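You operate a simulated robot arm through the tools that you are given. There is no shell and no other tool. Be economical: measure what you need, move in short steps, check, and stop when the job is done.

Carry out the task below with a simulated two-armed robot. There is one attempt and no reset: what you move stays moved.

JOB
Bring the index table home with the pendant in hand.
Fine: mode to Set before the step, one press of Step, the pendant back in its holder, mode back to Auto. Set down upright: pendant.

Only the result counts: the job must be done as asked and must still hold three seconds after the hand-in. Knocking over, shifting, dropping, spilling or breaking anything else fails it.

ROBOT AND FRAMES
Two 7-joint arms with two-finger parallel grippers on one trunk, on a base that drives. Base frame: it is fixed to the floor where the robot stands at the start and does not move with it; the origin is under the middle of the robot, x ahead of it, y to its left, z up. Units: mm, degrees, N and s.
The left shoulder is at the start at [70, 163, 1245], the right one opposite. With the tool pointing down near the work surface each hand reaches from about 400 to 880 mm from the robot's upright axis, wherever it stands, measured 20 degrees to its own side. Places, roughly: mode switch [600, 0, 1100]; step button [600, -100, 1000]. Payload 3.43 kg a hand.
Tool frame (each hand has its own): the origin (TCP) lies between the finger pads and is the grasp point; the fingertips stand 34 mm ahead of it; z points along the fingers, y is the line along which they close. The gripper opens to 128 mm. The fingers are 24 mm wide and 12 mm thick; the gripper's body (48 by 130 mm) begins 96 mm behind the TCP.
Orientation is that of the tool frame in the base frame, as a unit quaternion [x, y, z, w]. With the fingers straight down and closing along the base's y, the tool's x points along the base's -x, its y along +y and its z along -z.

CONTROLS
- The arms move only by the tool move_arm. It takes "left_steps", "right_steps" or both (then of equal length, played together; a hand with none holds still); each is a list of rows, each an object of numbers (a shift or turn left out is 0, a gripper value left out holds the last): "dx", "dy", "dz": the shift along the tool's x, y, z in units of 40 mm (1.0 is 40 mm); "rx", "ry", "rz": the turn, a rotation vector about the tool's x, y, z in units of 4 degrees (1.0 is 4 degrees); "gripper": the opening, from 0 (shut) to 1 (fully open). In form: [{"dx": .., "dy": .., "dz": .., "rx": .., "ry": .., "rz": .., "gripper": ..}, ...]. A call has 1 to 10 rows; each row shifts and turns the commanded pose from where the row before left it, along the tool's axes as they then stand. A call with a number of a shift or a turn outside -1 to 1 is refused whole. Rows are played at 5 a second. More than 50 mm and 8.6 degrees between two rows, or a gripper value outside its range, and nothing of the call is played. A pose out of reach is approached as far as the arm can. The call stops where the force on the tool passes 40 N (or 10 N more than at its start, if that is more) or the arm is blocked; 0.2 s more then pass. Each finger travels about 153 mm/s and halts on what it meets, pressing with about 38 N; the grip force reading is that of the motor and also rises with nothing between the fingers. The clock runs only during rows and for 0.2 s after the last one: add rows that do not move to give the fingers time. The reply holds the time, the measured pose of the TCP, the force on the tool along the base axes, the opening and the grip force, in the units named above and with some noise, with the torque about the TCP (base axes, N m) and any sound that the robot's microphone picked up, and new pictures: "show" is both (left out), scene, wrist or none (wrist: the cameras of the hands that moved).
- Cameras (640 x 400 px; columns grow to the right, rows downward): "scene" is now at [139.3, -18, 1486.5]; the picture's right is [-0.21, -0.98, 0.00], its down [-0.44, 0.09, -0.89] and it looks along [0.87, -0.19, -0.45] (base axes); focal length 285 px, centre (320, 200). "left" rides on the left gripper at [76, 11, -160] in its tool frame; the picture's right is [-0.15, 0.99, 0.00], its down [-0.88, -0.13, -0.46] and it looks along [-0.45, -0.07, 0.89] (tool axes); focal length 234 px, centre (320, 200). "right" rides on the right gripper at [76, -11, -160] in its tool frame; the picture's right is [0.15, 0.99, 0.00], its down [-0.88, 0.13, -0.46] and it looks along [-0.45, 0.07, 0.89] (tool axes); focal length 234 px, centre (320, 200). There is no depth. A picture from a camera that has moved, and an enlarged one, comes with that camera's place and axes in the base frame and with its lens.
- lift_body(by): slides the trunk up (or, below 0, down) by that many mm; the arms and the scene camera ride with it, the base frame stays. It gives what a move gives, with no picture.
- base_move(legs): drives the robot by 1 to 6 legs, each [ahead, left, turn to the left] in mm, mm and degrees, along the robot's own axes; the way and the turn of a leg run together, so that a leg with both is an arc; at most 1500 mm and 180 degrees a leg. The arms and the cameras ride along, it lands a little off, and it stops where it bumps. It gives what a move gives, and a new picture of the scene camera.
- pan_tilt(pan, tilt): turns the head with the scene camera to pan (to the left, within 86 degrees either way) and tilt (down, from -29 to 69), counted from straight ahead of the robot. It gives what a move gives, and a new picture of the scene camera.
- zoom(camera, box): a new picture of the part [left, top, right, bottom] of that camera's present view, enlarged. The clock stands still meanwhile.
- finish_job(): hands the job in; it is judged then, once.

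Work in short steps. Places have to be worked out from the pictures, the camera data and where the tool is seen: move nearer, look again, correct. Check each grasp and each placing, and mend what went wrong. You have 120 turns and 260 pictures in all, those below and enlarged ones among them. Open the grippers and draw the arms clear of the work before you hand the job in, unless the task says otherwise; then end with one line.

The tools are called after "Call:" as name(argument=value, ...) on one line, values as JSON. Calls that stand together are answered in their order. move_arm: Moves the arms, as the interface text tells. Its arguments: {"type":"object","properties":{"left_steps":{"type":"array","items":{"type":"object","properties":{"dx":{"type":"number"},"dy":{"type":"number"},"dz":{"type":"number"},"rx":{"type":"number"},"ry":{"type":"number"},"rz":{"type":"number"},"gripper":{"type":"number"}}}},"right_steps":{"type":"array","items":{"type":"object","properties":{"dx":{"type":"number"},"dy":{"type":"number"},"dz":{"type":"number"},"rx":{"type":"number"},"ry":{"type":"number"},"rz":{"type":"number"},"gripper":{"type":"number"}}}},"show":{"type":"string","enum":["both","scene","wrist","none"]}},"required":[]} The other tools are called the same way: lift_body (by) slides the trunk up or down; base_move (legs) drives the base; pan_tilt (pan, tilt) turns the head that bears the scene camera; zoom (camera, box) takes an enlarged picture of a part of a camera's view; finish_job () hands the job in.

At the start:

```text
t: 0.0
left_ee_pos: [513.9, 83.8, 1373.0]
left_ee_rot: [-0.001, 1.0, 0.0, 0.0]
left_contact_force: [-0.1, -0.6, -0.7]
left_torque: [0.02, 0.0, -0.01]
left_opening: 128.0
left_grip_force: 0.2
right_ee_pos: [395.5, -194.9, 1336.6]
right_ee_rot: [0.0, 1.0, 0.0, 0.0]
right_contact_force: [-0.1, 0.3, 0.5]
right_torque: [0.01, -0.01, 0.01]
right_opening: 128.2
right_grip_force: 0.1
trunk travel left (down, up): [-725.0, 215.0]
robot x, y, heading: [0.6, 0.6, 0.1]
head pan, tilt: [-12.1, 26.6]
```

scene: 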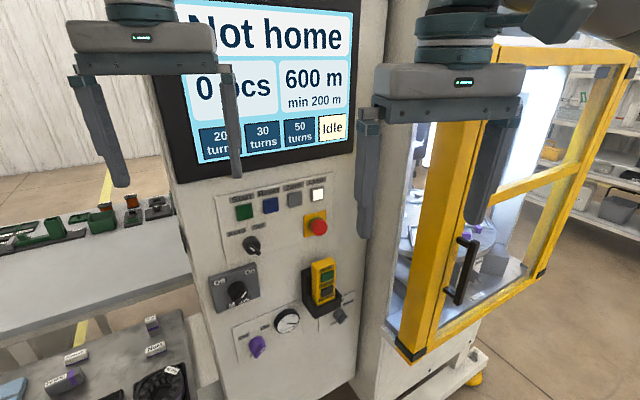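
right: 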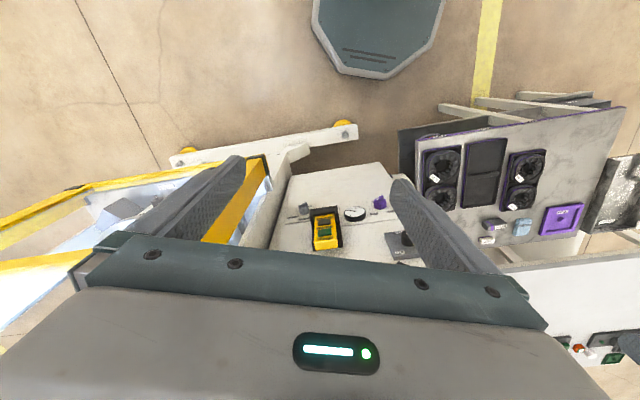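
left: 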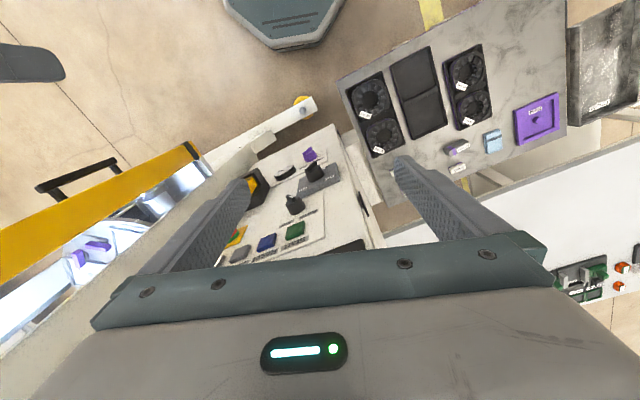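

The panel shows a screen, buttons, a mode switch, and a yellow pendant in a holder. I zoom in for labels.

Call:
zoom(camera="scene", box=[200, 170, 360, 270])

Call:
zoom(camera="scene", box=[200, 250, 360, 350])

```text
4.00 times, centred on (280, 220) of scene
camera zoom: at [139.3, -18.0, 1486.5], right [-0.21, -0.98, 0.0], down [-0.44, 0.09, -0.89], along [0.87, -0.19, -0.45], focal length 1140 px, centre (480, 120)
```

zoom: 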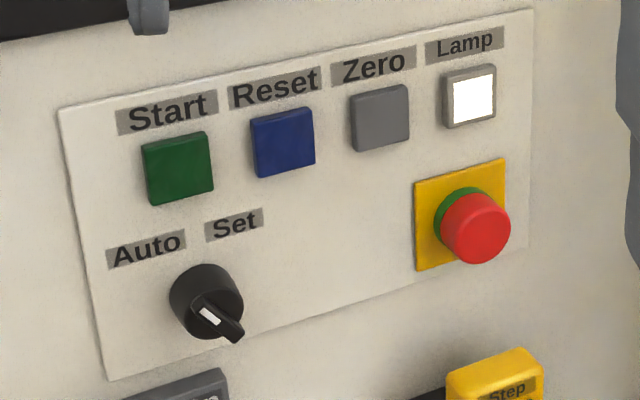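

```text
4.00 times, centred on (280, 300) of scene
camera zoom: at [139.3, -18.0, 1486.5], right [-0.21, -0.98, 0.0], down [-0.44, 0.09, -0.89], along [0.87, -0.19, -0.45], focal length 1140 px, centre (480, -200)
```

zoom: 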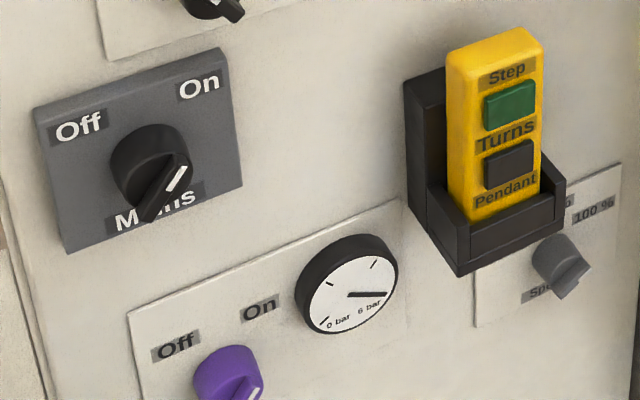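

Mode sits at Auto and the pendant is in its holder with Step on top. I start turning the left hand to point forward.

Call:
move_arm(left_steps=[{"ry": -1}, {"ry": -1}, {"ry": -1}, {"ry": -1}, {"ry": -1}, {"ry": -1}, {"ry": -1}, {"ry": -1}, {"ry": -1}, {"ry": -1}], show="none")

Call:
move_arm(left_steps=[{"ry": -1}, {"ry": -1}, {"ry": -1}, {"ry": -1}, {"ry": -1}, {"ry": -1}, {"ry": -1}, {"ry": -1}, {"ry": -1}, {"ry": -1}], show="none")

Call:
move_arm(left_steps=[{"ry": -1}, {"ry": -1}, {"ry": -0.5}, {"dz": -1}, {"dz": -1}, {"dx": 1}, {"dx": 1}, {"dx": 1}, {"dx": 1}, {"dx": 1}])

```text
t: 2.2
left_ee_pos: [514.1, 84.7, 1373.5]
left_ee_rot: [-0.001, 0.94, 0.0, 0.342]
left_contact_force: [0.7, -0.2, 0.1]
left_torque: [-0.01, 0.0, -0.03]
left_opening: 128.1
left_grip_force: 0.0
right_ee_pos: [395.5, -194.8, 1336.7]
right_ee_rot: [0.0, 1.0, 0.0, 0.0]
right_contact_force: [0.0, -0.4, -0.4]
right_torque: [0.01, -0.02, -0.05]
right_opening: 128.0
right_grip_force: 0.0
trunk travel left (down, up): [-725.0, 215.0]
robot x, y, heading: [-3.8, -2.0, 0.1]
head pan, tilt: [-12.1, 26.6]
```

```text
t: 4.4
left_ee_pos: [515.5, 84.0, 1374.0]
left_ee_rot: [-0.001, 0.765, 0.0, 0.644]
left_contact_force: [0.3, -0.1, -0.5]
left_torque: [-0.01, 0.0, 0.02]
left_opening: 128.0
left_grip_force: 0.0
right_ee_pos: [396.7, -195.2, 1337.9]
right_ee_rot: [0.001, 1.0, 0.0, 0.0]
right_contact_force: [-0.3, 0.0, 0.3]
right_torque: [0.01, 0.03, -0.01]
right_opening: 127.8
right_grip_force: 0.0
trunk travel left (down, up): [-725.0, 215.0]
robot x, y, heading: [0.4, -0.9, 0.0]
head pan, tilt: [-12.1, 26.6]
```

```text
t: 6.6
left_ee_pos: [512.3, 3.8, 1223.2]
left_ee_rot: [0.001, 0.707, 0.0, 0.708]
left_contact_force: [-0.5, -0.9, 0.1]
left_torque: [-0.01, 0.0, 0.01]
left_opening: 127.7
left_grip_force: 0.0
left hand out of reach, approached as far as the arm can: row 1, 2, 3, 4, 5, 6, 7, 8, 9
right_ee_pos: [395.4, -195.8, 1335.7]
right_ee_rot: [0.0, 1.0, 0.001, -0.001]
right_contact_force: [1.0, 0.4, -0.9]
right_torque: [0.02, -0.04, -0.01]
right_opening: 128.0
right_grip_force: 0.0
trunk travel left (down, up): [-725.0, 215.0]
robot x, y, heading: [2.8, 0.2, -0.2]
head pan, tilt: [-12.1, 26.6]
camera scene: at [139.3, -20.2, 1486.5], right [-0.21, -0.98, 0.0], down [-0.44, 0.1, -0.89], along [0.87, -0.19, -0.45], focal length 285 px, centre (320, 200)
camera left: at [352.4, 14.6, 1147.2], right [0.0, 0.99, 0.15], down [-0.46, -0.13, 0.88], along [0.89, -0.07, 0.45], focal length 234 px, centre (320, 200)
```

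scene: 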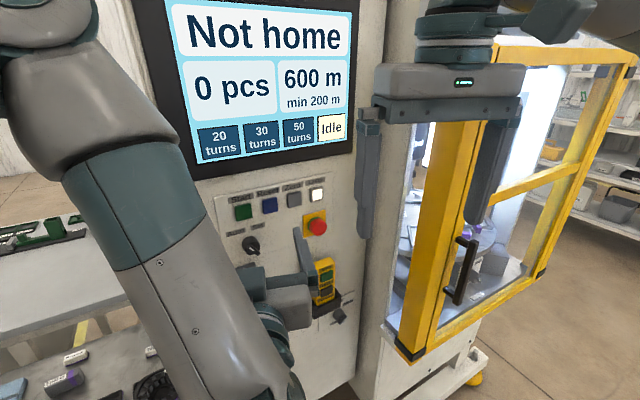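
left: 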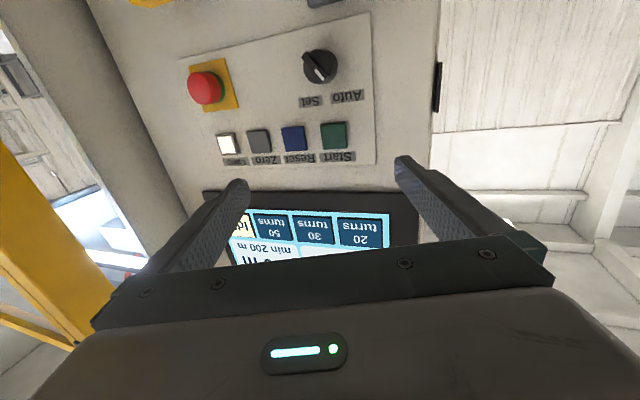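

The hand was out of reach near the body and drifted; I hold a moment and read the pose.

Call:
move_arm(left_steps=[{}, {}], show="wrist")

Call:
zoom(camera="left", box=[180, 30, 380, 160])

```text
t: 7.2
left_ee_pos: [510.8, 5.1, 1223.2]
left_ee_rot: [-0.001, 0.707, 0.001, 0.707]
left_contact_force: [-0.7, -0.3, 0.4]
left_torque: [0.0, -0.01, 0.0]
left_opening: 128.1
left_grip_force: 0.1
right_ee_pos: [395.8, -194.5, 1337.3]
right_ee_rot: [0.001, 1.0, 0.001, 0.0]
right_contact_force: [0.0, -1.0, 0.1]
right_torque: [0.02, 0.0, -0.01]
right_opening: 127.9
right_grip_force: 0.0
trunk travel left (down, up): [-725.0, 215.0]
robot x, y, heading: [2.2, -1.2, 0.0]
head pan, tilt: [-12.1, 26.6]
camera left: at [352.3, 15.7, 1147.5], right [0.0, 0.99, 0.15], down [-0.46, -0.13, 0.88], along [0.89, -0.07, 0.45], focal length 234 px, centre (320, 200)
```

left: 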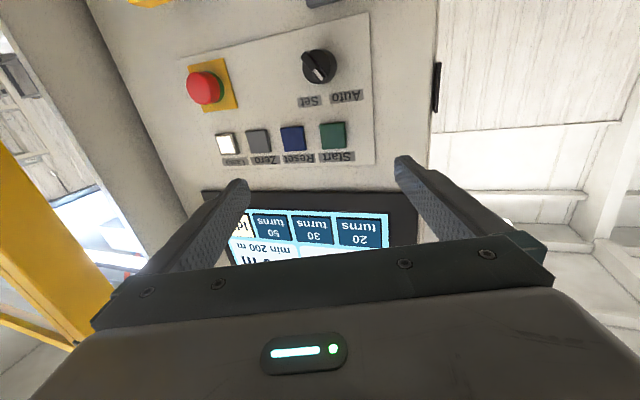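

```text
3.08 times, centred on (280, 95) of left
camera zoom: at [352.3, 15.7, 1147.5], right [0.0, 0.99, 0.15], down [-0.46, -0.13, 0.88], along [0.89, -0.07, 0.45], focal length 720 px, centre (443, 523)
```

zoom: 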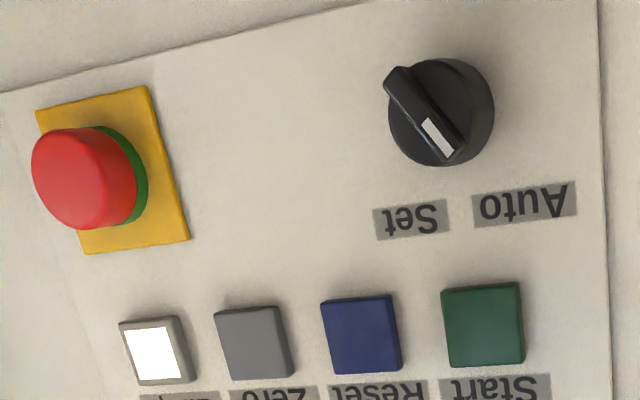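

The panel is yawed about 17.5° (facing to my right); the knob front is near (645, 15, 1134), with its bar about 30° left of upright. I align the left hand with it at a stand-off.

Call:
move_arm(left_steps=[{"dx": 0.8, "dy": -0.4, "gripper": 0.5}, {"dx": 0.8, "dy": -0.33}, {"dx": 0.6}, {"rx": -1}, {"rx": -1}, {"rx": -1}, {"rx": -1}, {"rx": -0.4}, {}], show="wrist")

Call:
move_arm(left_steps=[{"rz": -1}, {"rz": -1}, {"rz": -1}, {"rz": -1}, {"rz": -1}, {"rz": -1}, {"rz": -1}, {"rz": -0.5}, {}])

```text
t: 9.2
left_ee_pos: [530.2, -12.2, 1145.9]
left_ee_rot: [-0.115, 0.704, 0.111, 0.692]
left_contact_force: [-0.1, -0.2, 0.2]
left_torque: [0.0, -0.03, 0.04]
left_opening: 64.0
left_grip_force: 0.1
left hand out of reach, approached as far as the arm can: row 4, 5, 6, 7
right_ee_pos: [396.0, -195.8, 1336.8]
right_ee_rot: [0.0, 1.0, 0.0, 0.0]
right_contact_force: [-0.4, -0.4, -0.9]
right_torque: [0.01, 0.01, 0.04]
right_opening: 127.9
right_grip_force: 0.0
trunk travel left (down, up): [-725.0, 215.0]
robot x, y, heading: [-2.6, 0.4, -0.0]
head pan, tilt: [-12.1, 26.6]
camera left: at [374.6, -52.7, 1071.8], right [-0.31, 0.94, 0.14], down [-0.38, -0.26, 0.89], along [0.87, 0.22, 0.44], focal length 234 px, centre (320, 200)
```

left: 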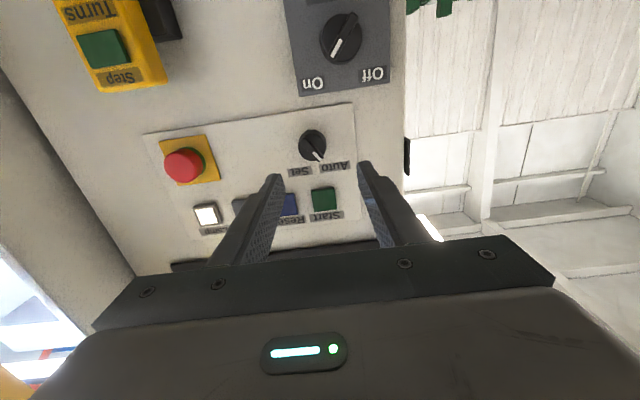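

```text
t: 11.2
left_ee_pos: [532.3, -13.6, 1150.5]
left_ee_rot: [-0.294, 0.647, -0.074, 0.7]
left_contact_force: [-0.2, 0.2, 0.4]
left_torque: [-0.01, -0.02, 0.01]
left_opening: 64.2
left_grip_force: 0.1
right_ee_pos: [394.9, -195.1, 1336.1]
right_ee_rot: [0.001, 1.0, 0.001, 0.0]
right_contact_force: [-0.6, -0.3, -0.4]
right_torque: [0.03, 0.0, 0.02]
right_opening: 128.0
right_grip_force: 0.0
trunk travel left (down, up): [-725.0, 215.0]
robot x, y, heading: [-6.1, 2.7, -0.0]
head pan, tilt: [-12.1, 26.6]
camera scene: at [139.2, -18.1, 1486.5], right [-0.21, -0.98, 0.0], down [-0.44, 0.09, -0.89], along [0.87, -0.19, -0.45], focal length 285 px, centre (320, 200)
camera left: at [388.2, -90.5, 1079.5], right [-0.3, 0.88, -0.38], down [-0.53, 0.18, 0.83], along [0.79, 0.44, 0.41], focal length 234 px, centre (320, 200)
```

scene: 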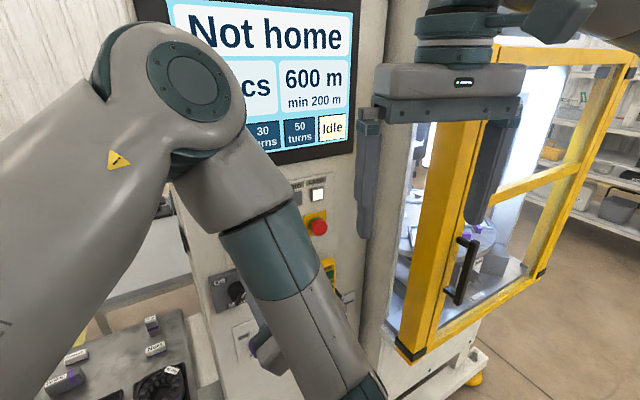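
left: 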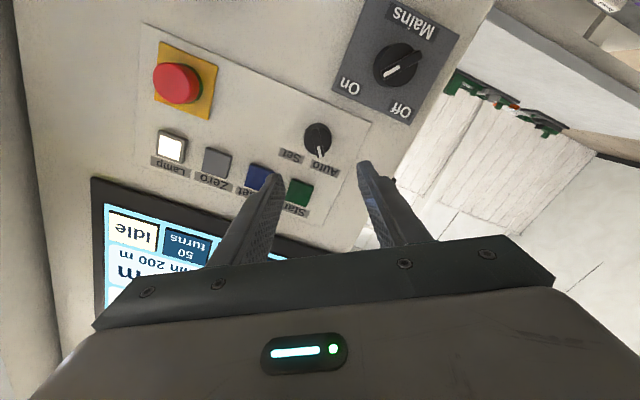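

Knob refined to about (639, 16, 1135). I move to a pre-grasp 45 mm short.

Call:
move_arm(left_steps=[{"dx": 0.19, "dy": 0.05, "dz": 0.54}, {"dx": 0.19, "dy": 0.05, "dz": 0.54}, {}, {}], show="wrist")

```text
t: 12.2
left_ee_pos: [569.9, -9.2, 1132.4]
left_ee_rot: [-0.286, 0.647, -0.076, 0.703]
left_contact_force: [-0.5, -0.3, 0.1]
left_torque: [0.01, -0.02, -0.01]
left_opening: 64.0
left_grip_force: 0.1
right_ee_pos: [394.7, -195.6, 1336.8]
right_ee_rot: [0.0, 1.0, -0.001, 0.0]
right_contact_force: [-0.5, -0.5, -0.7]
right_torque: [0.01, 0.02, 0.02]
right_opening: 127.8
right_grip_force: 0.0
trunk travel left (down, up): [-725.0, 215.0]
robot x, y, heading: [-0.2, -2.0, 0.3]
head pan, tilt: [-12.1, 26.6]
camera left: at [425.9, -84.6, 1060.9], right [-0.28, 0.89, -0.37], down [-0.53, 0.17, 0.83], along [0.8, 0.43, 0.42], focal length 234 px, centre (320, 200)
```

left: 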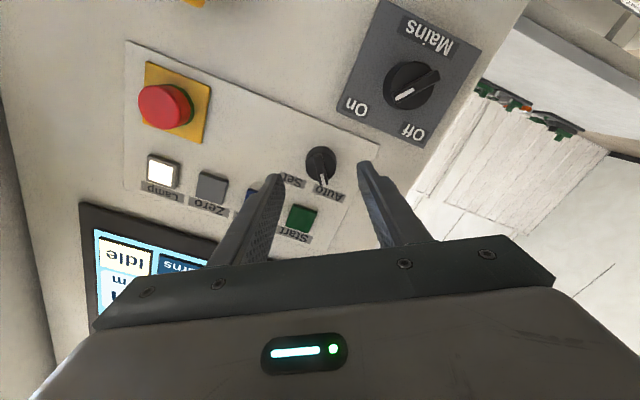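

Call:
zoom(camera="left", box=[270, 130, 370, 195])

```text
6.15 times, centred on (320, 162) of left
camera zoom: at [425.9, -84.6, 1060.9], right [-0.28, 0.89, -0.37], down [-0.53, 0.17, 0.83], along [0.8, 0.43, 0.42], focal length 1441 px, centre (320, 431)
```

zoom: 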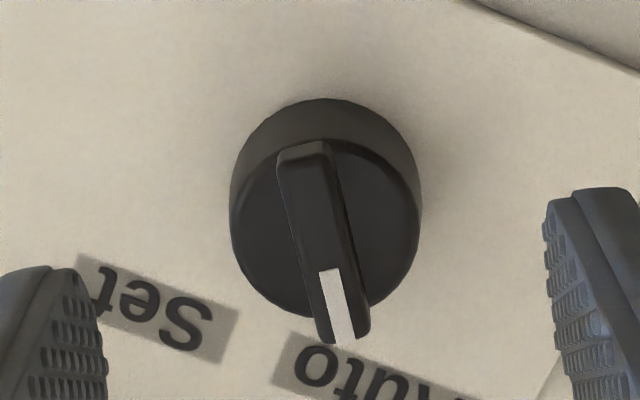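

Bar is well aligned between the fingers. I advance 40 mm and close on it.

Call:
move_arm(left_steps=[{"dz": 0.5}, {"dz": 0.5}, {"gripper": 0.3}, {"gripper": 0.2}, {}], show="wrist")

Call:
zoom(camera="left", box=[270, 120, 370, 185])

```text
t: 13.4
left_ee_pos: [607.4, 3.6, 1132.8]
left_ee_rot: [-0.286, 0.647, -0.077, 0.703]
left_contact_force: [1.1, -0.2, -0.8]
left_torque: [-0.02, 0.11, 0.02]
left_opening: 31.3
left_grip_force: 45.1
right_ee_pos: [396.1, -195.8, 1337.1]
right_ee_rot: [0.0, 1.0, 0.0, -0.001]
right_contact_force: [-0.2, 0.0, -0.1]
right_torque: [0.01, 0.01, 0.02]
right_opening: 127.9
right_grip_force: 0.1
trunk travel left (down, up): [-725.0, 215.0]
robot x, y, heading: [-0.7, 0.1, 0.1]
head pan, tilt: [-12.1, 26.6]
camera left: at [464.4, -72.5, 1060.5], right [-0.28, 0.89, -0.37], down [-0.53, 0.17, 0.83], along [0.8, 0.43, 0.42], focal length 234 px, centre (320, 200)
```

left: 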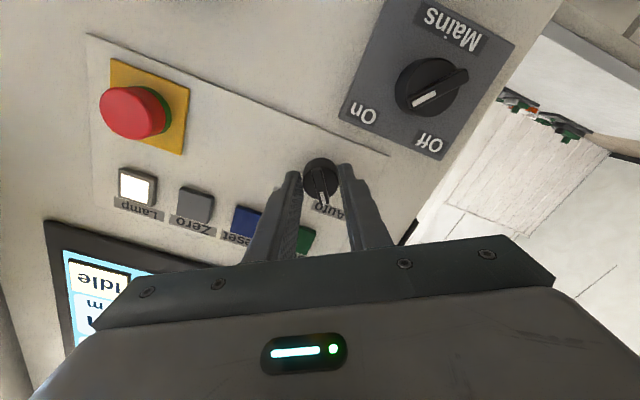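

```text
6.15 times, centred on (320, 152) of left
camera zoom: at [464.4, -72.5, 1060.5], right [-0.28, 0.89, -0.37], down [-0.53, 0.17, 0.83], along [0.8, 0.43, 0.42], focal length 1441 px, centre (320, 492)
```

zoom: 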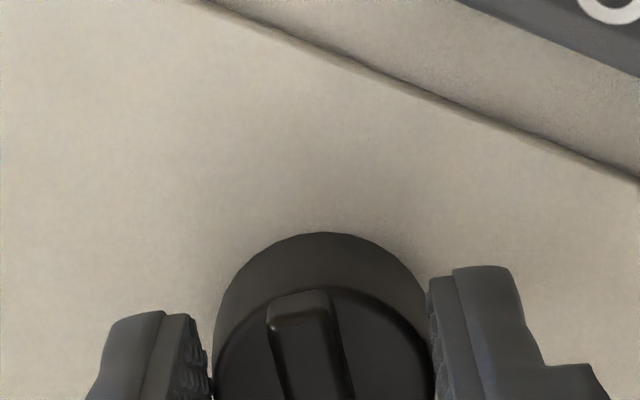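

The fingers took the disc (31 mm), not the bar. I open, back off 8 mm and close again.

Call:
move_arm(left_steps=[{"gripper": 0.35}, {"dz": -0.2}, {"gripper": 0.1}, {"gripper": 0.0}, {}], show="wrist")

Call:
zoom(camera="left", box=[270, 140, 370, 205])

```text
t: 14.6
left_ee_pos: [598.8, 1.4, 1131.8]
left_ee_rot: [-0.287, 0.646, -0.075, 0.703]
left_contact_force: [-0.8, 0.0, -0.8]
left_torque: [0.18, -0.58, 0.48]
left_opening: 8.8
left_grip_force: 42.8
right_ee_pos: [395.3, -194.9, 1336.5]
right_ee_rot: [0.0, 1.0, -0.001, 0.0]
right_contact_force: [-0.2, -0.4, -0.7]
right_torque: [0.0, 0.01, 0.03]
right_opening: 128.1
right_grip_force: 0.0
trunk travel left (down, up): [-725.0, 215.0]
robot x, y, heading: [4.7, -2.6, -0.1]
head pan, tilt: [-12.1, 26.6]
camera left: at [456.2, -74.7, 1061.2], right [-0.28, 0.89, -0.37], down [-0.53, 0.17, 0.83], along [0.8, 0.43, 0.42], focal length 234 px, centre (320, 200)
```

left: 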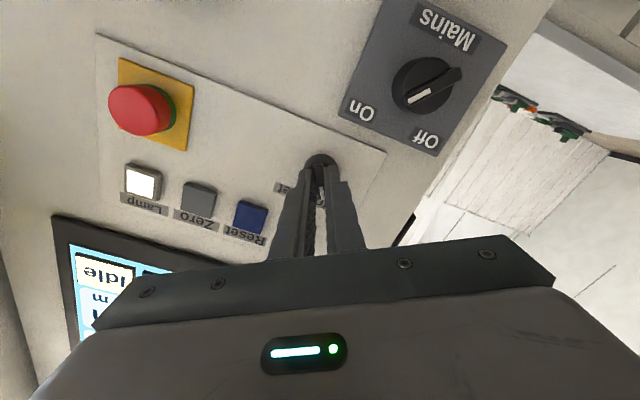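

```text
6.15 times, centred on (320, 172) of left
camera zoom: at [456.2, -74.7, 1061.2], right [-0.28, 0.89, -0.37], down [-0.53, 0.17, 0.83], along [0.8, 0.43, 0.42], focal length 1441 px, centre (320, 369)
```

zoom: 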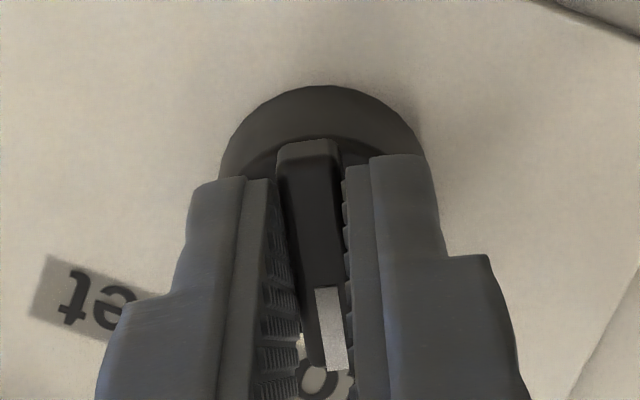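

The bar is held (8.8 mm). I turn it clockwise toward Set.

Call:
move_arm(left_steps=[{"rz": 1}, {"rz": 1}, {"rz": 1}, {"rz": 1}, {"rz": 1}, {"rz": 1}, {"rz": 1}, {"rz": 1}, {"rz": 1}, {"rz": 1}], show="wrist")

Call:
zoom(camera="left", box=[270, 140, 370, 205])

```text
t: 16.8
left_ee_pos: [599.3, 2.0, 1133.2]
left_ee_rot: [-0.053, 0.708, 0.171, 0.684]
left_contact_force: [-17.4, -21.2, -0.7]
left_torque: [0.26, -0.74, -0.67]
left_opening: 8.6
left_grip_force: 42.6
right_ee_pos: [392.2, -200.0, 1337.7]
right_ee_rot: [0.001, 1.0, 0.002, 0.002]
right_contact_force: [-0.8, -0.7, 0.1]
right_torque: [0.02, -0.02, -0.03]
right_opening: 128.0
right_grip_force: 0.0
trunk travel left (down, up): [-725.0, 215.0]
robot x, y, heading: [1.4, -2.9, 0.2]
head pan, tilt: [-12.1, 26.6]
camera left: at [439.8, -25.6, 1060.8], right [-0.3, 0.9, 0.31], down [-0.34, -0.4, 0.85], along [0.89, 0.15, 0.43], focal length 234 px, centre (320, 200)
```

left: 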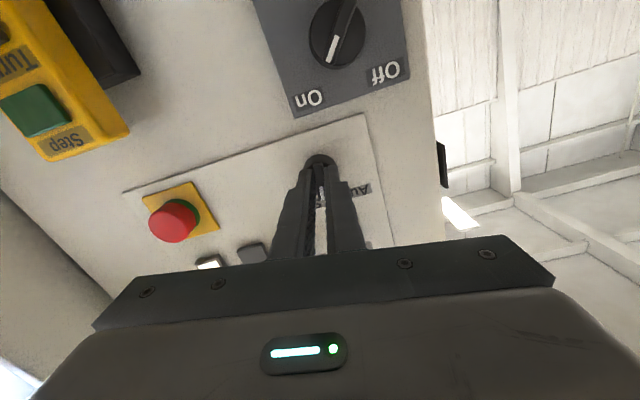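

```text
6.15 times, centred on (320, 172) of left
camera zoom: at [439.8, -25.6, 1060.8], right [-0.3, 0.9, 0.31], down [-0.34, -0.4, 0.85], along [0.89, 0.15, 0.43], focal length 1441 px, centre (320, 369)
```

zoom: 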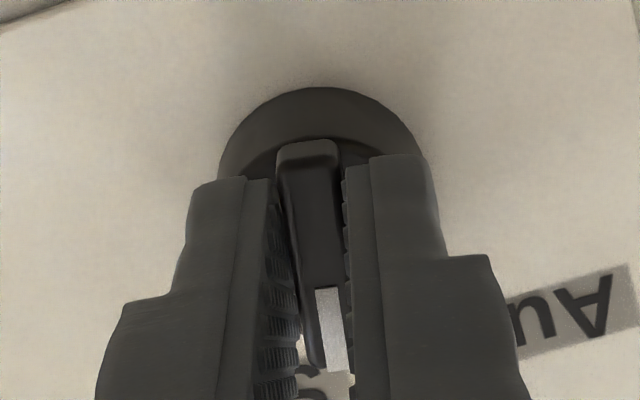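

It turns with the hand (40° so far) but with some side force; I continue with a small relieving shift.

Call:
move_arm(left_steps=[{"dy": -0.08, "dz": -0.03}, {"rz": 1}, {"rz": 1}, {"rz": 1}, {}], show="none")

```text
t: 18.0
left_ee_pos: [597.9, 2.4, 1134.0]
left_ee_rot: [0.019, 0.709, 0.242, 0.662]
left_contact_force: [-25.1, -7.9, -9.2]
left_torque: [-0.15, 0.45, 0.0]
left_opening: 8.8
left_grip_force: 43.3
right_ee_pos: [391.3, -194.7, 1337.4]
right_ee_rot: [0.0, 1.0, 0.001, 0.002]
right_contact_force: [0.0, 0.7, 0.1]
right_torque: [-0.03, 0.02, -0.03]
right_opening: 127.8
right_grip_force: 0.0
trunk travel left (down, up): [-725.0, 215.0]
robot x, y, heading: [0.8, -2.0, -0.0]
head pan, tilt: [-12.1, 26.6]
```

Call:
move_arm(left_steps=[{"dz": -0.08}, {"rz": 1}, {"rz": 1}, {}], show="both")

Call:
zoom(camera="left", box=[270, 140, 370, 205])

```text
t: 19.0
left_ee_pos: [597.0, 4.3, 1133.2]
left_ee_rot: [0.068, 0.705, 0.287, 0.645]
left_contact_force: [-3.3, 1.5, 2.9]
left_torque: [0.42, -1.09, -0.67]
left_opening: 8.8
left_grip_force: 42.5
right_ee_pos: [395.2, -194.8, 1337.2]
right_ee_rot: [0.0, 1.0, 0.001, 0.001]
right_contact_force: [-0.3, 1.0, -0.1]
right_torque: [0.02, 0.02, -0.01]
right_opening: 127.9
right_grip_force: 0.0
trunk travel left (down, up): [-725.0, 215.0]
robot x, y, heading: [2.4, -2.0, 0.2]
head pan, tilt: [-12.1, 26.6]
camera scene: at [138.2, -17.9, 1486.7], right [-0.21, -0.98, 0.0], down [-0.44, 0.09, -0.89], along [0.87, -0.19, -0.45], focal length 285 px, centre (320, 200)
camera left: at [432.7, -3.1, 1072.9], right [-0.25, 0.75, 0.61], down [-0.26, -0.66, 0.7], along [0.93, 0.02, 0.36], focal length 234 px, centre (320, 200)
```

scene: 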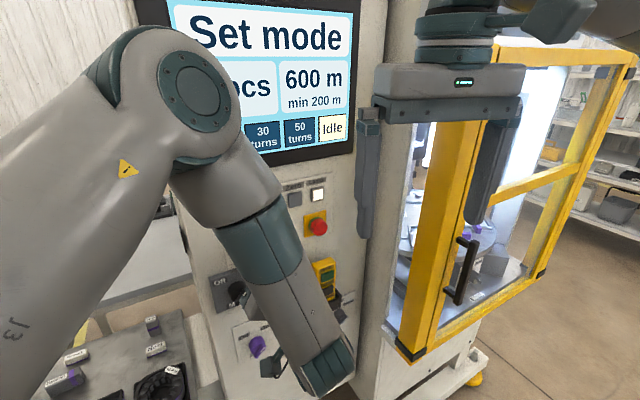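
left: 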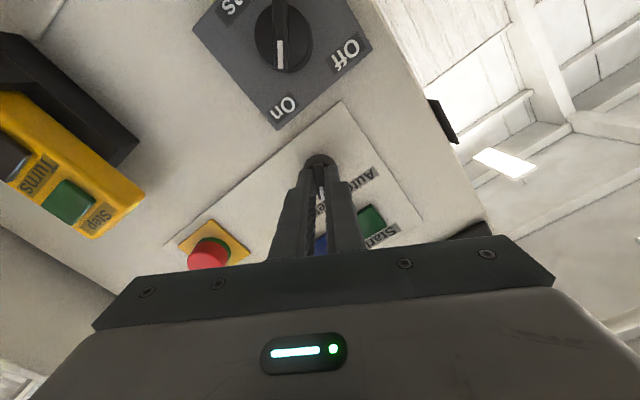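

```text
6.15 times, centred on (320, 172) of left
camera zoom: at [432.7, -3.1, 1072.9], right [-0.25, 0.75, 0.61], down [-0.26, -0.66, 0.7], along [0.93, 0.02, 0.36], focal length 1441 px, centre (320, 369)
```

zoom: 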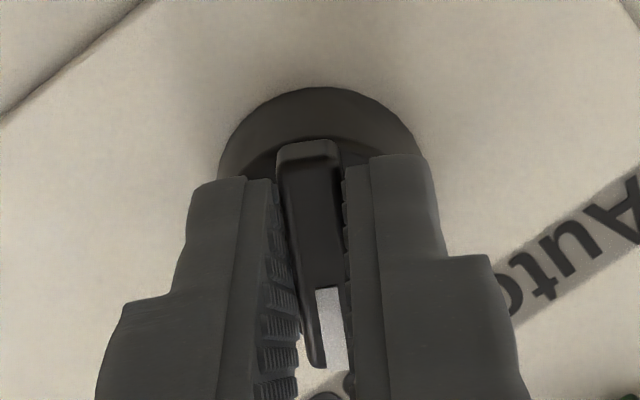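

The screen reads "Set mode". I release and back straight off.

Call:
move_arm(left_steps=[{"gripper": 0.3}, {"gripper": 0.3}, {"dz": -0.5}, {"dz": -0.7}, {"dz": -0.7}, {}], show="both")

```text
t: 20.4
left_ee_pos: [536.5, -18.0, 1137.8]
left_ee_rot: [0.074, 0.707, 0.285, 0.643]
left_contact_force: [-0.3, 0.3, 0.0]
left_torque: [0.03, 0.0, -0.01]
left_opening: 38.2
left_grip_force: 0.0
left hand out of reach, approached as far as the arm can: row 5
right_ee_pos: [395.8, -195.1, 1336.8]
right_ee_rot: [-0.001, 1.0, 0.0, 0.0]
right_contact_force: [-0.6, 0.9, 0.7]
right_torque: [0.0, -0.04, -0.02]
right_opening: 127.9
right_grip_force: 0.0
trunk travel left (down, up): [-725.0, 215.0]
robot x, y, heading: [-3.0, 3.7, -0.3]
head pan, tilt: [-12.1, 26.6]
camera scene: at [139.5, -18.2, 1486.5], right [-0.21, -0.98, 0.0], down [-0.44, 0.09, -0.89], along [0.87, -0.19, -0.45], focal length 285 px, centre (320, 200)
camera left: at [369.5, -22.3, 1079.7], right [-0.24, 0.75, 0.62], down [-0.26, -0.66, 0.7], along [0.94, 0.01, 0.35], focal length 234 px, centre (320, 200)
```

scene: 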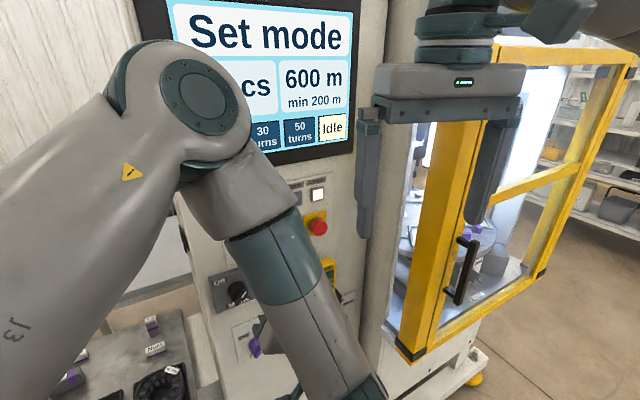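
left: 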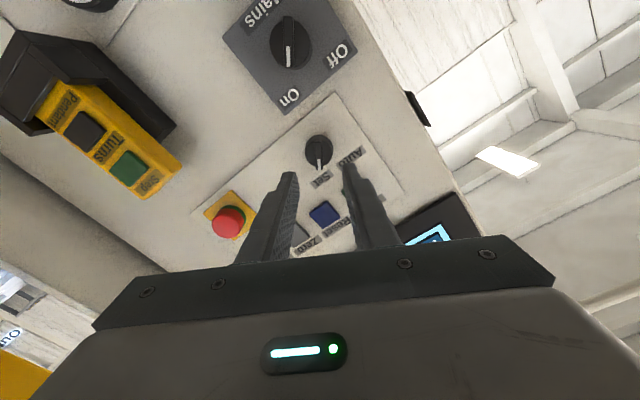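

Set it is. I unroll, unyaw the left hand and shift it left, clear for the right arm.

Call:
move_arm(left_steps=[{"rz": -1, "dy": 0.4}, {"rz": -1, "dy": 0.4}, {"rz": -1, "dy": 0.4}, {"rz": -1, "dy": 0.4}, {"rz": -1, "dy": 0.4}, {"rz": -1, "dy": 0.4}, {"rz": -1, "dy": 0.4}, {"rz": -0.8, "dy": 0.4}], show="none")

Call:
move_arm(left_steps=[{"rx": 1, "dy": 0.5}, {"rx": 1, "dy": 0.5}, {"rx": 1, "dy": 0.5}, {"rx": 1, "dy": 0.5}, {"rx": 1, "dy": 0.3}, {"rx": 1}, {}], show="scene")

```text
t: 22.2
left_ee_pos: [503.3, 91.2, 1173.8]
left_ee_rot: [-0.117, 0.697, 0.101, 0.7]
left_contact_force: [0.5, 0.6, 0.4]
left_torque: [0.01, -0.01, 0.04]
left_opening: 38.3
left_grip_force: 0.1
left hand out of reach, approached as far as the arm can: row 8
right_ee_pos: [396.6, -193.9, 1337.5]
right_ee_rot: [-0.001, 1.0, 0.0, 0.0]
right_contact_force: [-1.1, 0.0, 0.5]
right_torque: [0.02, 0.02, 0.01]
right_opening: 128.0
right_grip_force: 0.0
trunk travel left (down, up): [-725.0, 215.0]
robot x, y, heading: [-1.8, 0.1, -0.0]
head pan, tilt: [-12.1, 26.6]
```

```text
t: 23.8
left_ee_pos: [568.7, 67.6, 1169.5]
left_ee_rot: [0.029, 0.705, -0.043, 0.708]
left_contact_force: [0.3, 0.2, -0.2]
left_torque: [0.02, 0.0, 0.0]
left_opening: 38.3
left_grip_force: 0.2
left hand out of reach, approached as far as the arm can: row 1, 2, 3, 4, 5, 6
right_ee_pos: [396.2, -192.6, 1336.9]
right_ee_rot: [0.0, 1.0, 0.0, 0.0]
right_contact_force: [-0.5, 0.2, -0.8]
right_torque: [-0.03, 0.0, 0.0]
right_opening: 128.1
right_grip_force: 0.0
trunk travel left (down, up): [-725.0, 215.0]
robot x, y, heading: [1.5, -0.8, 0.1]
head pan, tilt: [-12.1, 26.6]
camera scene: at [139.8, -16.6, 1486.5], right [-0.21, -0.98, 0.0], down [-0.44, 0.09, -0.89], along [0.87, -0.19, -0.45], focal length 285 px, centre (320, 200)
```

scene: 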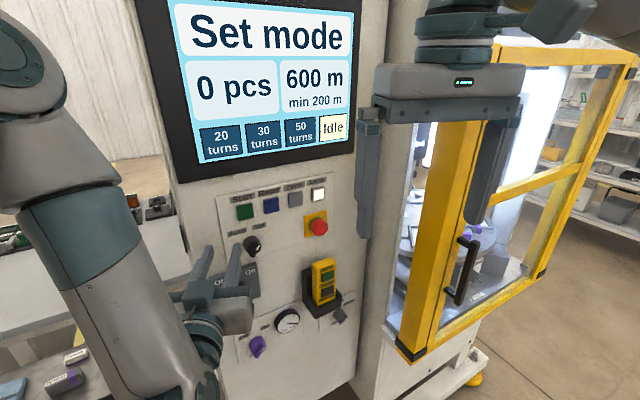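

The arms are cramped this close. With both hands clear, I back off 100 mm, square up to the panel (17.5° left) and slide right 150 mm.

Call:
base_move(legs=[[-100, 0, 0], [0, 0, 17.5], [0, -150, 0]])

```text
t: 26.9
left_ee_pos: [466.5, 95.0, 1169.3]
left_ee_rot: [-0.081, 0.7, 0.065, 0.706]
left_contact_force: [0.0, -0.3, 0.4]
left_torque: [0.0, 0.02, -0.06]
left_opening: 38.2
left_grip_force: 0.0
right_ee_pos: [379.9, -206.5, 1337.4]
right_ee_rot: [-0.153, 0.988, 0.0, 0.001]
right_contact_force: [0.5, 0.7, 0.0]
right_torque: [-0.01, 0.01, 0.0]
right_opening: 128.0
right_grip_force: 0.0
trunk travel left (down, up): [-725.0, 215.0]
robot x, y, heading: [-54.4, -142.7, 17.3]
head pan, tilt: [-12.1, 26.6]
camera scene: at [82.7, -115.1, 1486.6], right [0.1, -1.0, 0.0], down [-0.45, -0.04, -0.89], along [0.89, 0.09, -0.45], focal length 285 px, centre (320, 200)
```

scene: 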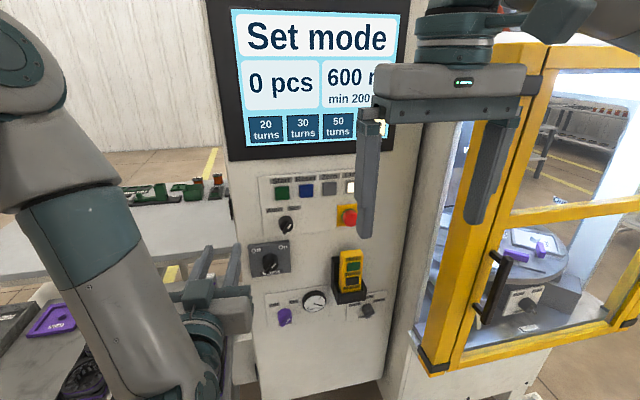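

Squared up now. I zoom on the pendant for its geometry.

Call:
zoom(camera="scene", box=[310, 225, 406, 285])

Call:
zoom(camera="scene", box=[310, 265, 406, 325])

```text
6.67 times, centred on (358, 255) of scene
camera zoom: at [82.7, -115.1, 1486.6], right [0.1, -1.0, 0.0], down [-0.45, -0.04, -0.89], along [0.89, 0.09, -0.45], focal length 1901 px, centre (67, -167)
```

zoom: 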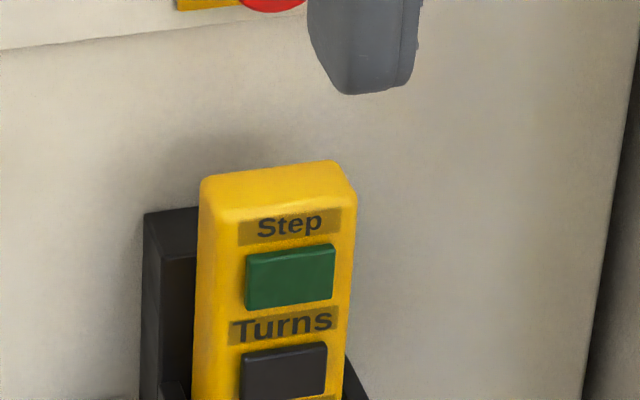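

```text
6.67 times, centred on (358, 295) of scene
camera zoom: at [82.7, -115.1, 1486.6], right [0.1, -1.0, 0.0], down [-0.45, -0.04, -0.89], along [0.89, 0.09, -0.45], focal length 1901 px, centre (67, -433)
```

zoom: 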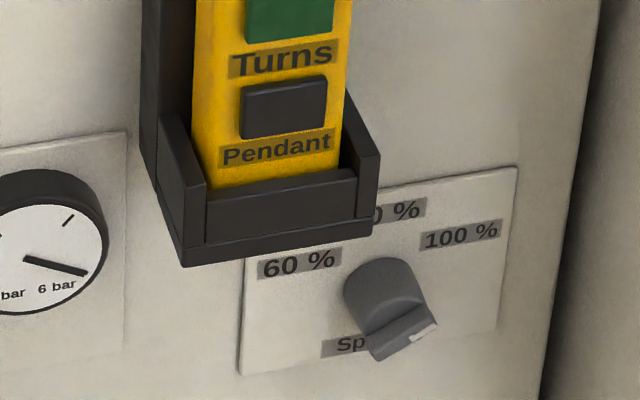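

Step is near (646, −141, 1020). I tilt the right hand 30° forward and bring it halfway to the pendant.

Call:
move_arm(right_steps=[{"ry": -1, "gripper": 0.75}, {"ry": -1}, {"ry": -1}, {"ry": -1}, {"ry": -1}, {"ry": -1}, {"ry": -1}, {"ry": -0.5}], show="none")

Call:
move_arm(right_steps=[{"dx": -0.27, "dy": -0.05, "dz": 0.95}, {"dx": -0.27, "dy": -0.05, "dz": 0.95}, {"dx": -0.27, "dy": -0.05, "dz": 0.95}, {"dx": -0.27, "dy": -0.05, "dz": 0.95}, {"dx": -0.27, "dy": -0.05, "dz": 0.95}, {}], show="both")

```text
t: 28.7
left_ee_pos: [466.6, 93.5, 1168.9]
left_ee_rot: [-0.081, 0.7, 0.067, 0.706]
left_contact_force: [0.1, 0.3, 0.2]
left_torque: [-0.01, 0.0, -0.02]
left_opening: 38.4
left_grip_force: 0.1
right_ee_pos: [381.6, -208.2, 1337.3]
right_ee_rot: [-0.148, 0.954, 0.04, 0.257]
right_contact_force: [-0.1, 0.1, -0.4]
right_torque: [0.02, 0.0, -0.02]
right_opening: 96.2
right_grip_force: 0.0
trunk travel left (down, up): [-725.0, 215.0]
robot x, y, heading: [-58.4, -143.6, 17.7]
head pan, tilt: [-12.1, 26.6]
```

```text
t: 30.1
left_ee_pos: [466.2, 93.3, 1169.6]
left_ee_rot: [-0.08, 0.7, 0.066, 0.706]
left_contact_force: [0.5, 0.3, -1.0]
left_torque: [0.04, 0.01, 0.02]
left_opening: 38.5
left_grip_force: 0.0
right_ee_pos: [519.3, -173.7, 1199.2]
right_ee_rot: [-0.148, 0.954, 0.04, 0.257]
right_contact_force: [0.4, 0.8, 0.1]
right_torque: [-0.03, -0.02, 0.02]
right_opening: 95.9
right_grip_force: 0.1
trunk travel left (down, up): [-725.0, 215.0]
robot x, y, heading: [-53.0, -142.6, 17.7]
head pan, tilt: [-12.1, 26.6]
camera scene: at [82.4, -117.2, 1486.7], right [0.1, -1.0, 0.0], down [-0.45, -0.04, -0.89], along [0.89, 0.09, -0.45], focal length 285 px, centre (320, 200)
camera right: at [383.7, -228.2, 1298.9], right [-0.42, 0.9, -0.07], down [0.47, 0.29, 0.84], along [0.78, 0.32, -0.54], focal length 234 px, centre (320, 200)
```

scene: 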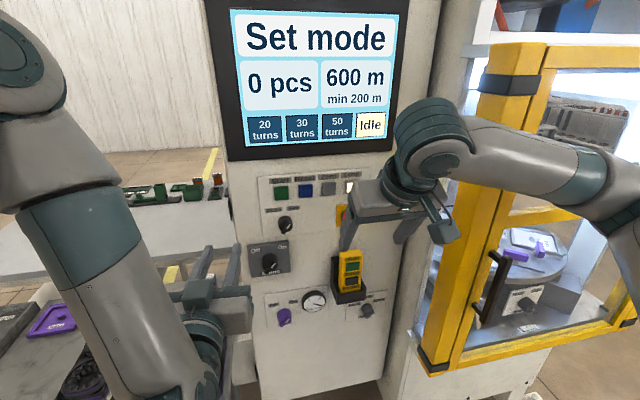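
right: 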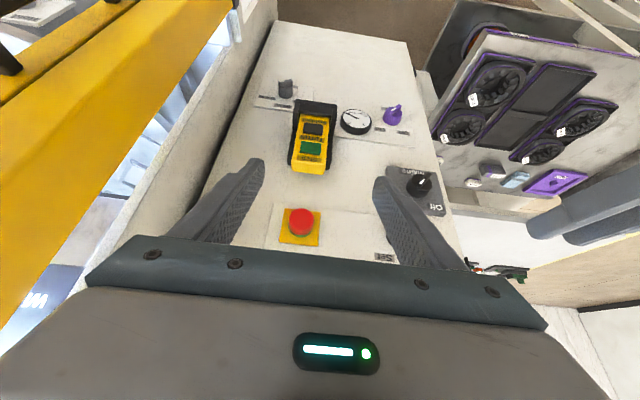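

Call:
zoom(camera="right", box=[250, 85, 378, 185])

```text
4.00 times, centred on (314, 135) of right
camera zoom: at [383.7, -228.2, 1298.9], right [-0.42, 0.9, -0.07], down [0.47, 0.29, 0.84], along [0.78, 0.32, -0.54], focal length 937 px, centre (344, 460)
```

zoom: 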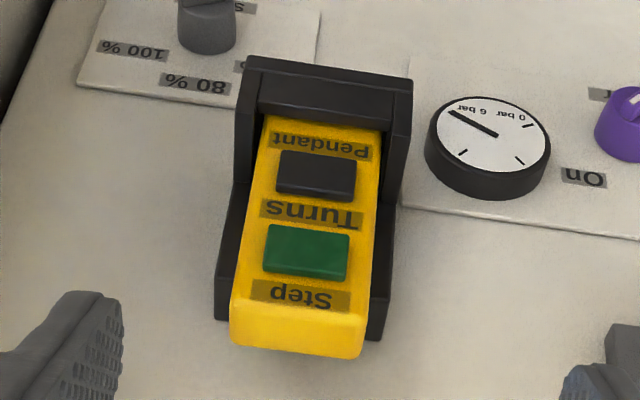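

Pendant front face and top (z≈1052) located; I go to 80 mm short of the grasp.

Call:
move_arm(right_steps=[{"dx": -0.177, "dy": -0.052, "dz": 0.81}, {"dx": -0.177, "dy": -0.052, "dz": 0.81}, {"dx": -0.177, "dy": -0.052, "dz": 0.81}, {"dx": -0.177, "dy": -0.052, "dz": 0.81}, {}], show="both")

Call:
zoom(camera="right", box=[230, 85, 390, 205])

```text
t: 31.3
left_ee_pos: [466.9, 93.9, 1170.3]
left_ee_rot: [-0.08, 0.7, 0.066, 0.706]
left_contact_force: [0.8, 0.6, 0.3]
left_torque: [0.0, -0.02, 0.01]
left_opening: 38.2
left_grip_force: 0.1
right_ee_pos: [605.5, -156.1, 1101.1]
right_ee_rot: [-0.148, 0.954, 0.04, 0.257]
right_contact_force: [-0.4, 0.4, 0.8]
right_torque: [0.01, 0.01, -0.01]
right_opening: 96.2
right_grip_force: 0.0
trunk travel left (down, up): [-725.0, 215.0]
robot x, y, heading: [-57.3, -143.3, 17.8]
head pan, tilt: [-12.1, 26.6]
camera scene: at [82.6, -117.2, 1486.6], right [0.1, -1.0, 0.0], down [-0.45, -0.04, -0.89], along [0.89, 0.09, -0.45], focal length 285 px, centre (320, 200)
camera right: at [471.8, -210.1, 1200.9], right [-0.42, 0.9, -0.07], down [0.47, 0.29, 0.84], along [0.78, 0.32, -0.54], focal length 234 px, centre (320, 200)
```

scene: 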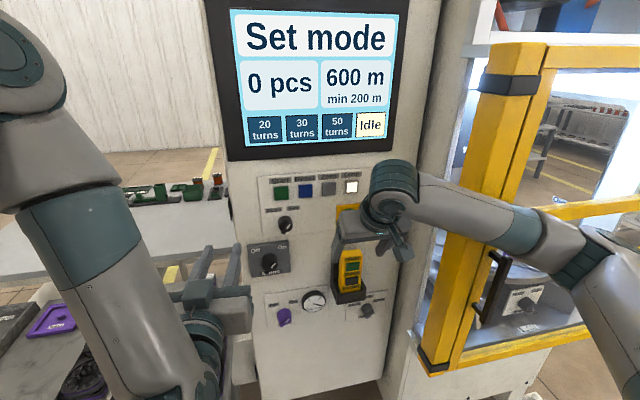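
right: 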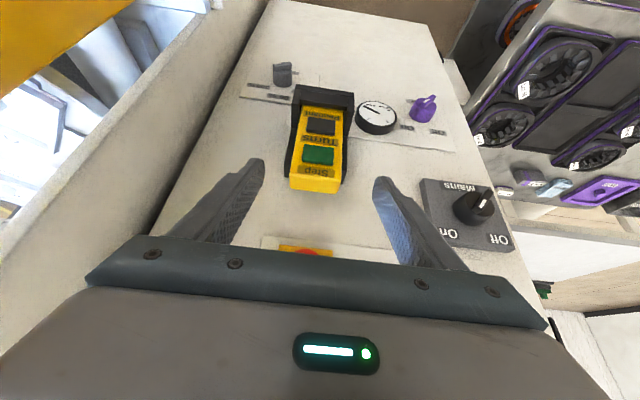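

```text
3.33 times, centred on (310, 145) of right
camera zoom: at [471.8, -210.1, 1200.9], right [-0.42, 0.9, -0.07], down [0.47, 0.29, 0.84], along [0.78, 0.32, -0.54], focal length 781 px, centre (353, 383)
```

zoom: 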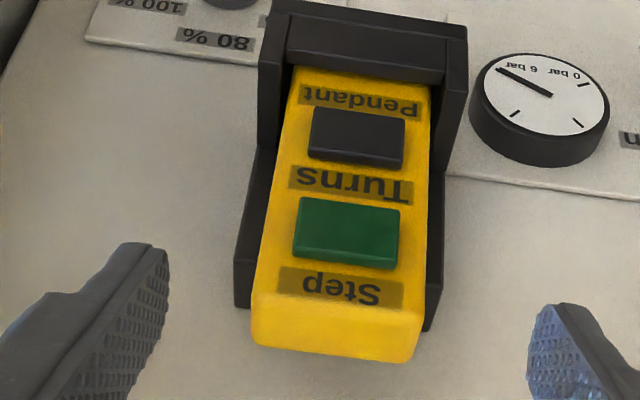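

Aligned within 2 mm; I advance 80 mm along the fingers and then look before closing.

Call:
move_arm(right_steps=[{"dy": -0.04, "dz": 0.5}, {"dz": 0.5}, {"dz": 0.5}, {"dz": 0.5}, {}], show="both")

Call:
zoom(camera="right", box=[230, 125, 390, 245])

```text
t: 32.5
left_ee_pos: [448.3, 99.2, 1177.6]
left_ee_rot: [-0.082, 0.695, 0.064, 0.712]
left_contact_force: [0.2, -0.6, 0.7]
left_torque: [-0.01, 0.0, -0.03]
left_opening: 38.5
left_grip_force: 0.0
right_ee_pos: [628.9, -139.8, 1044.1]
right_ee_rot: [-0.149, 0.952, 0.037, 0.265]
right_contact_force: [-0.5, 0.7, -0.5]
right_torque: [0.0, 0.01, 0.0]
right_opening: 96.1
right_grip_force: 0.2
trunk travel left (down, up): [-725.0, 215.0]
robot x, y, heading: [-55.7, -143.9, 17.8]
head pan, tilt: [-12.1, 26.6]
camera scene: at [59.3, -110.6, 1488.7], right [0.1, -1.0, 0.01], down [-0.43, -0.05, -0.9], along [0.9, 0.08, -0.43], focal length 285 px, centre (320, 200)
camera right: at [492.2, -194.1, 1141.6], right [-0.42, 0.9, -0.08], down [0.45, 0.29, 0.84], along [0.79, 0.32, -0.53], focal length 234 px, centre (320, 200)
```

scene: 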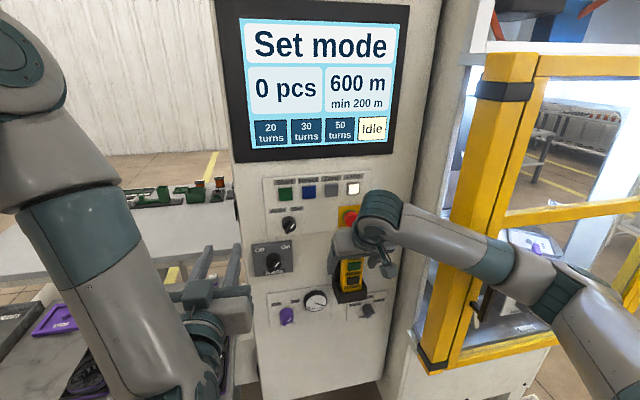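
right: 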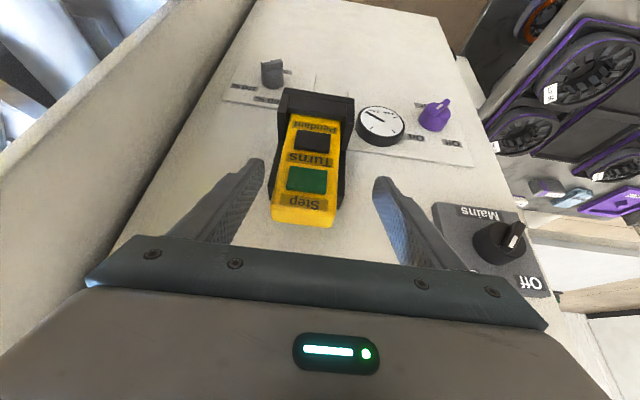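

```text
3.33 times, centred on (310, 185) of right
camera zoom: at [492.2, -194.1, 1141.6], right [-0.42, 0.9, -0.08], down [0.45, 0.29, 0.84], along [0.79, 0.32, -0.53], focal length 781 px, centre (353, 250)
```

zoom: 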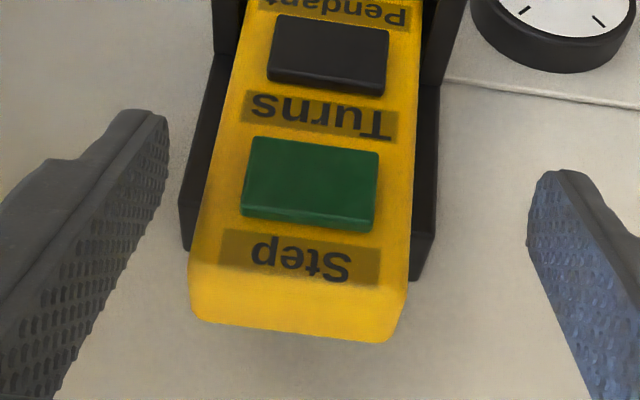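

The robot body tipped back ~1°, so the right forearm must be leaning on something (likely the door handle). I back out at once the same way.

Call:
move_arm(right_steps=[{"dz": -0.5}, {"dz": -0.5}, {"dz": -0.5}, {"dz": -0.5}, {"dz": -0.5}, {}], show="scene")

```text
t: 33.9
left_ee_pos: [464.5, 92.5, 1171.2]
left_ee_rot: [-0.079, 0.7, 0.067, 0.707]
left_contact_force: [0.1, 0.2, -0.4]
left_torque: [0.0, 0.0, 0.0]
left_opening: 38.1
left_grip_force: 0.2
right_ee_pos: [597.3, -162.0, 1122.7]
right_ee_rot: [-0.146, 0.954, 0.04, 0.258]
right_contact_force: [-0.2, 0.2, -0.6]
right_torque: [-0.03, 0.0, 0.01]
right_opening: 96.1
right_grip_force: 0.0
trunk travel left (down, up): [-725.0, 215.0]
robot x, y, heading: [-53.1, -144.7, 17.4]
head pan, tilt: [-12.1, 26.6]
camera scene: at [81.6, -118.9, 1487.1], right [0.1, -1.0, 0.0], down [-0.44, -0.04, -0.89], along [0.89, 0.09, -0.45], focal length 285 px, centre (320, 200)
```

scene: 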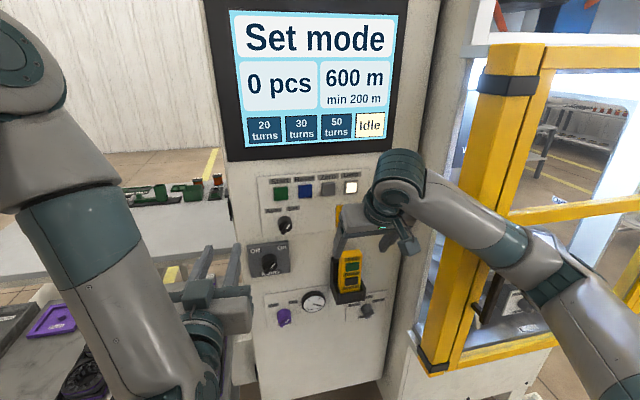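

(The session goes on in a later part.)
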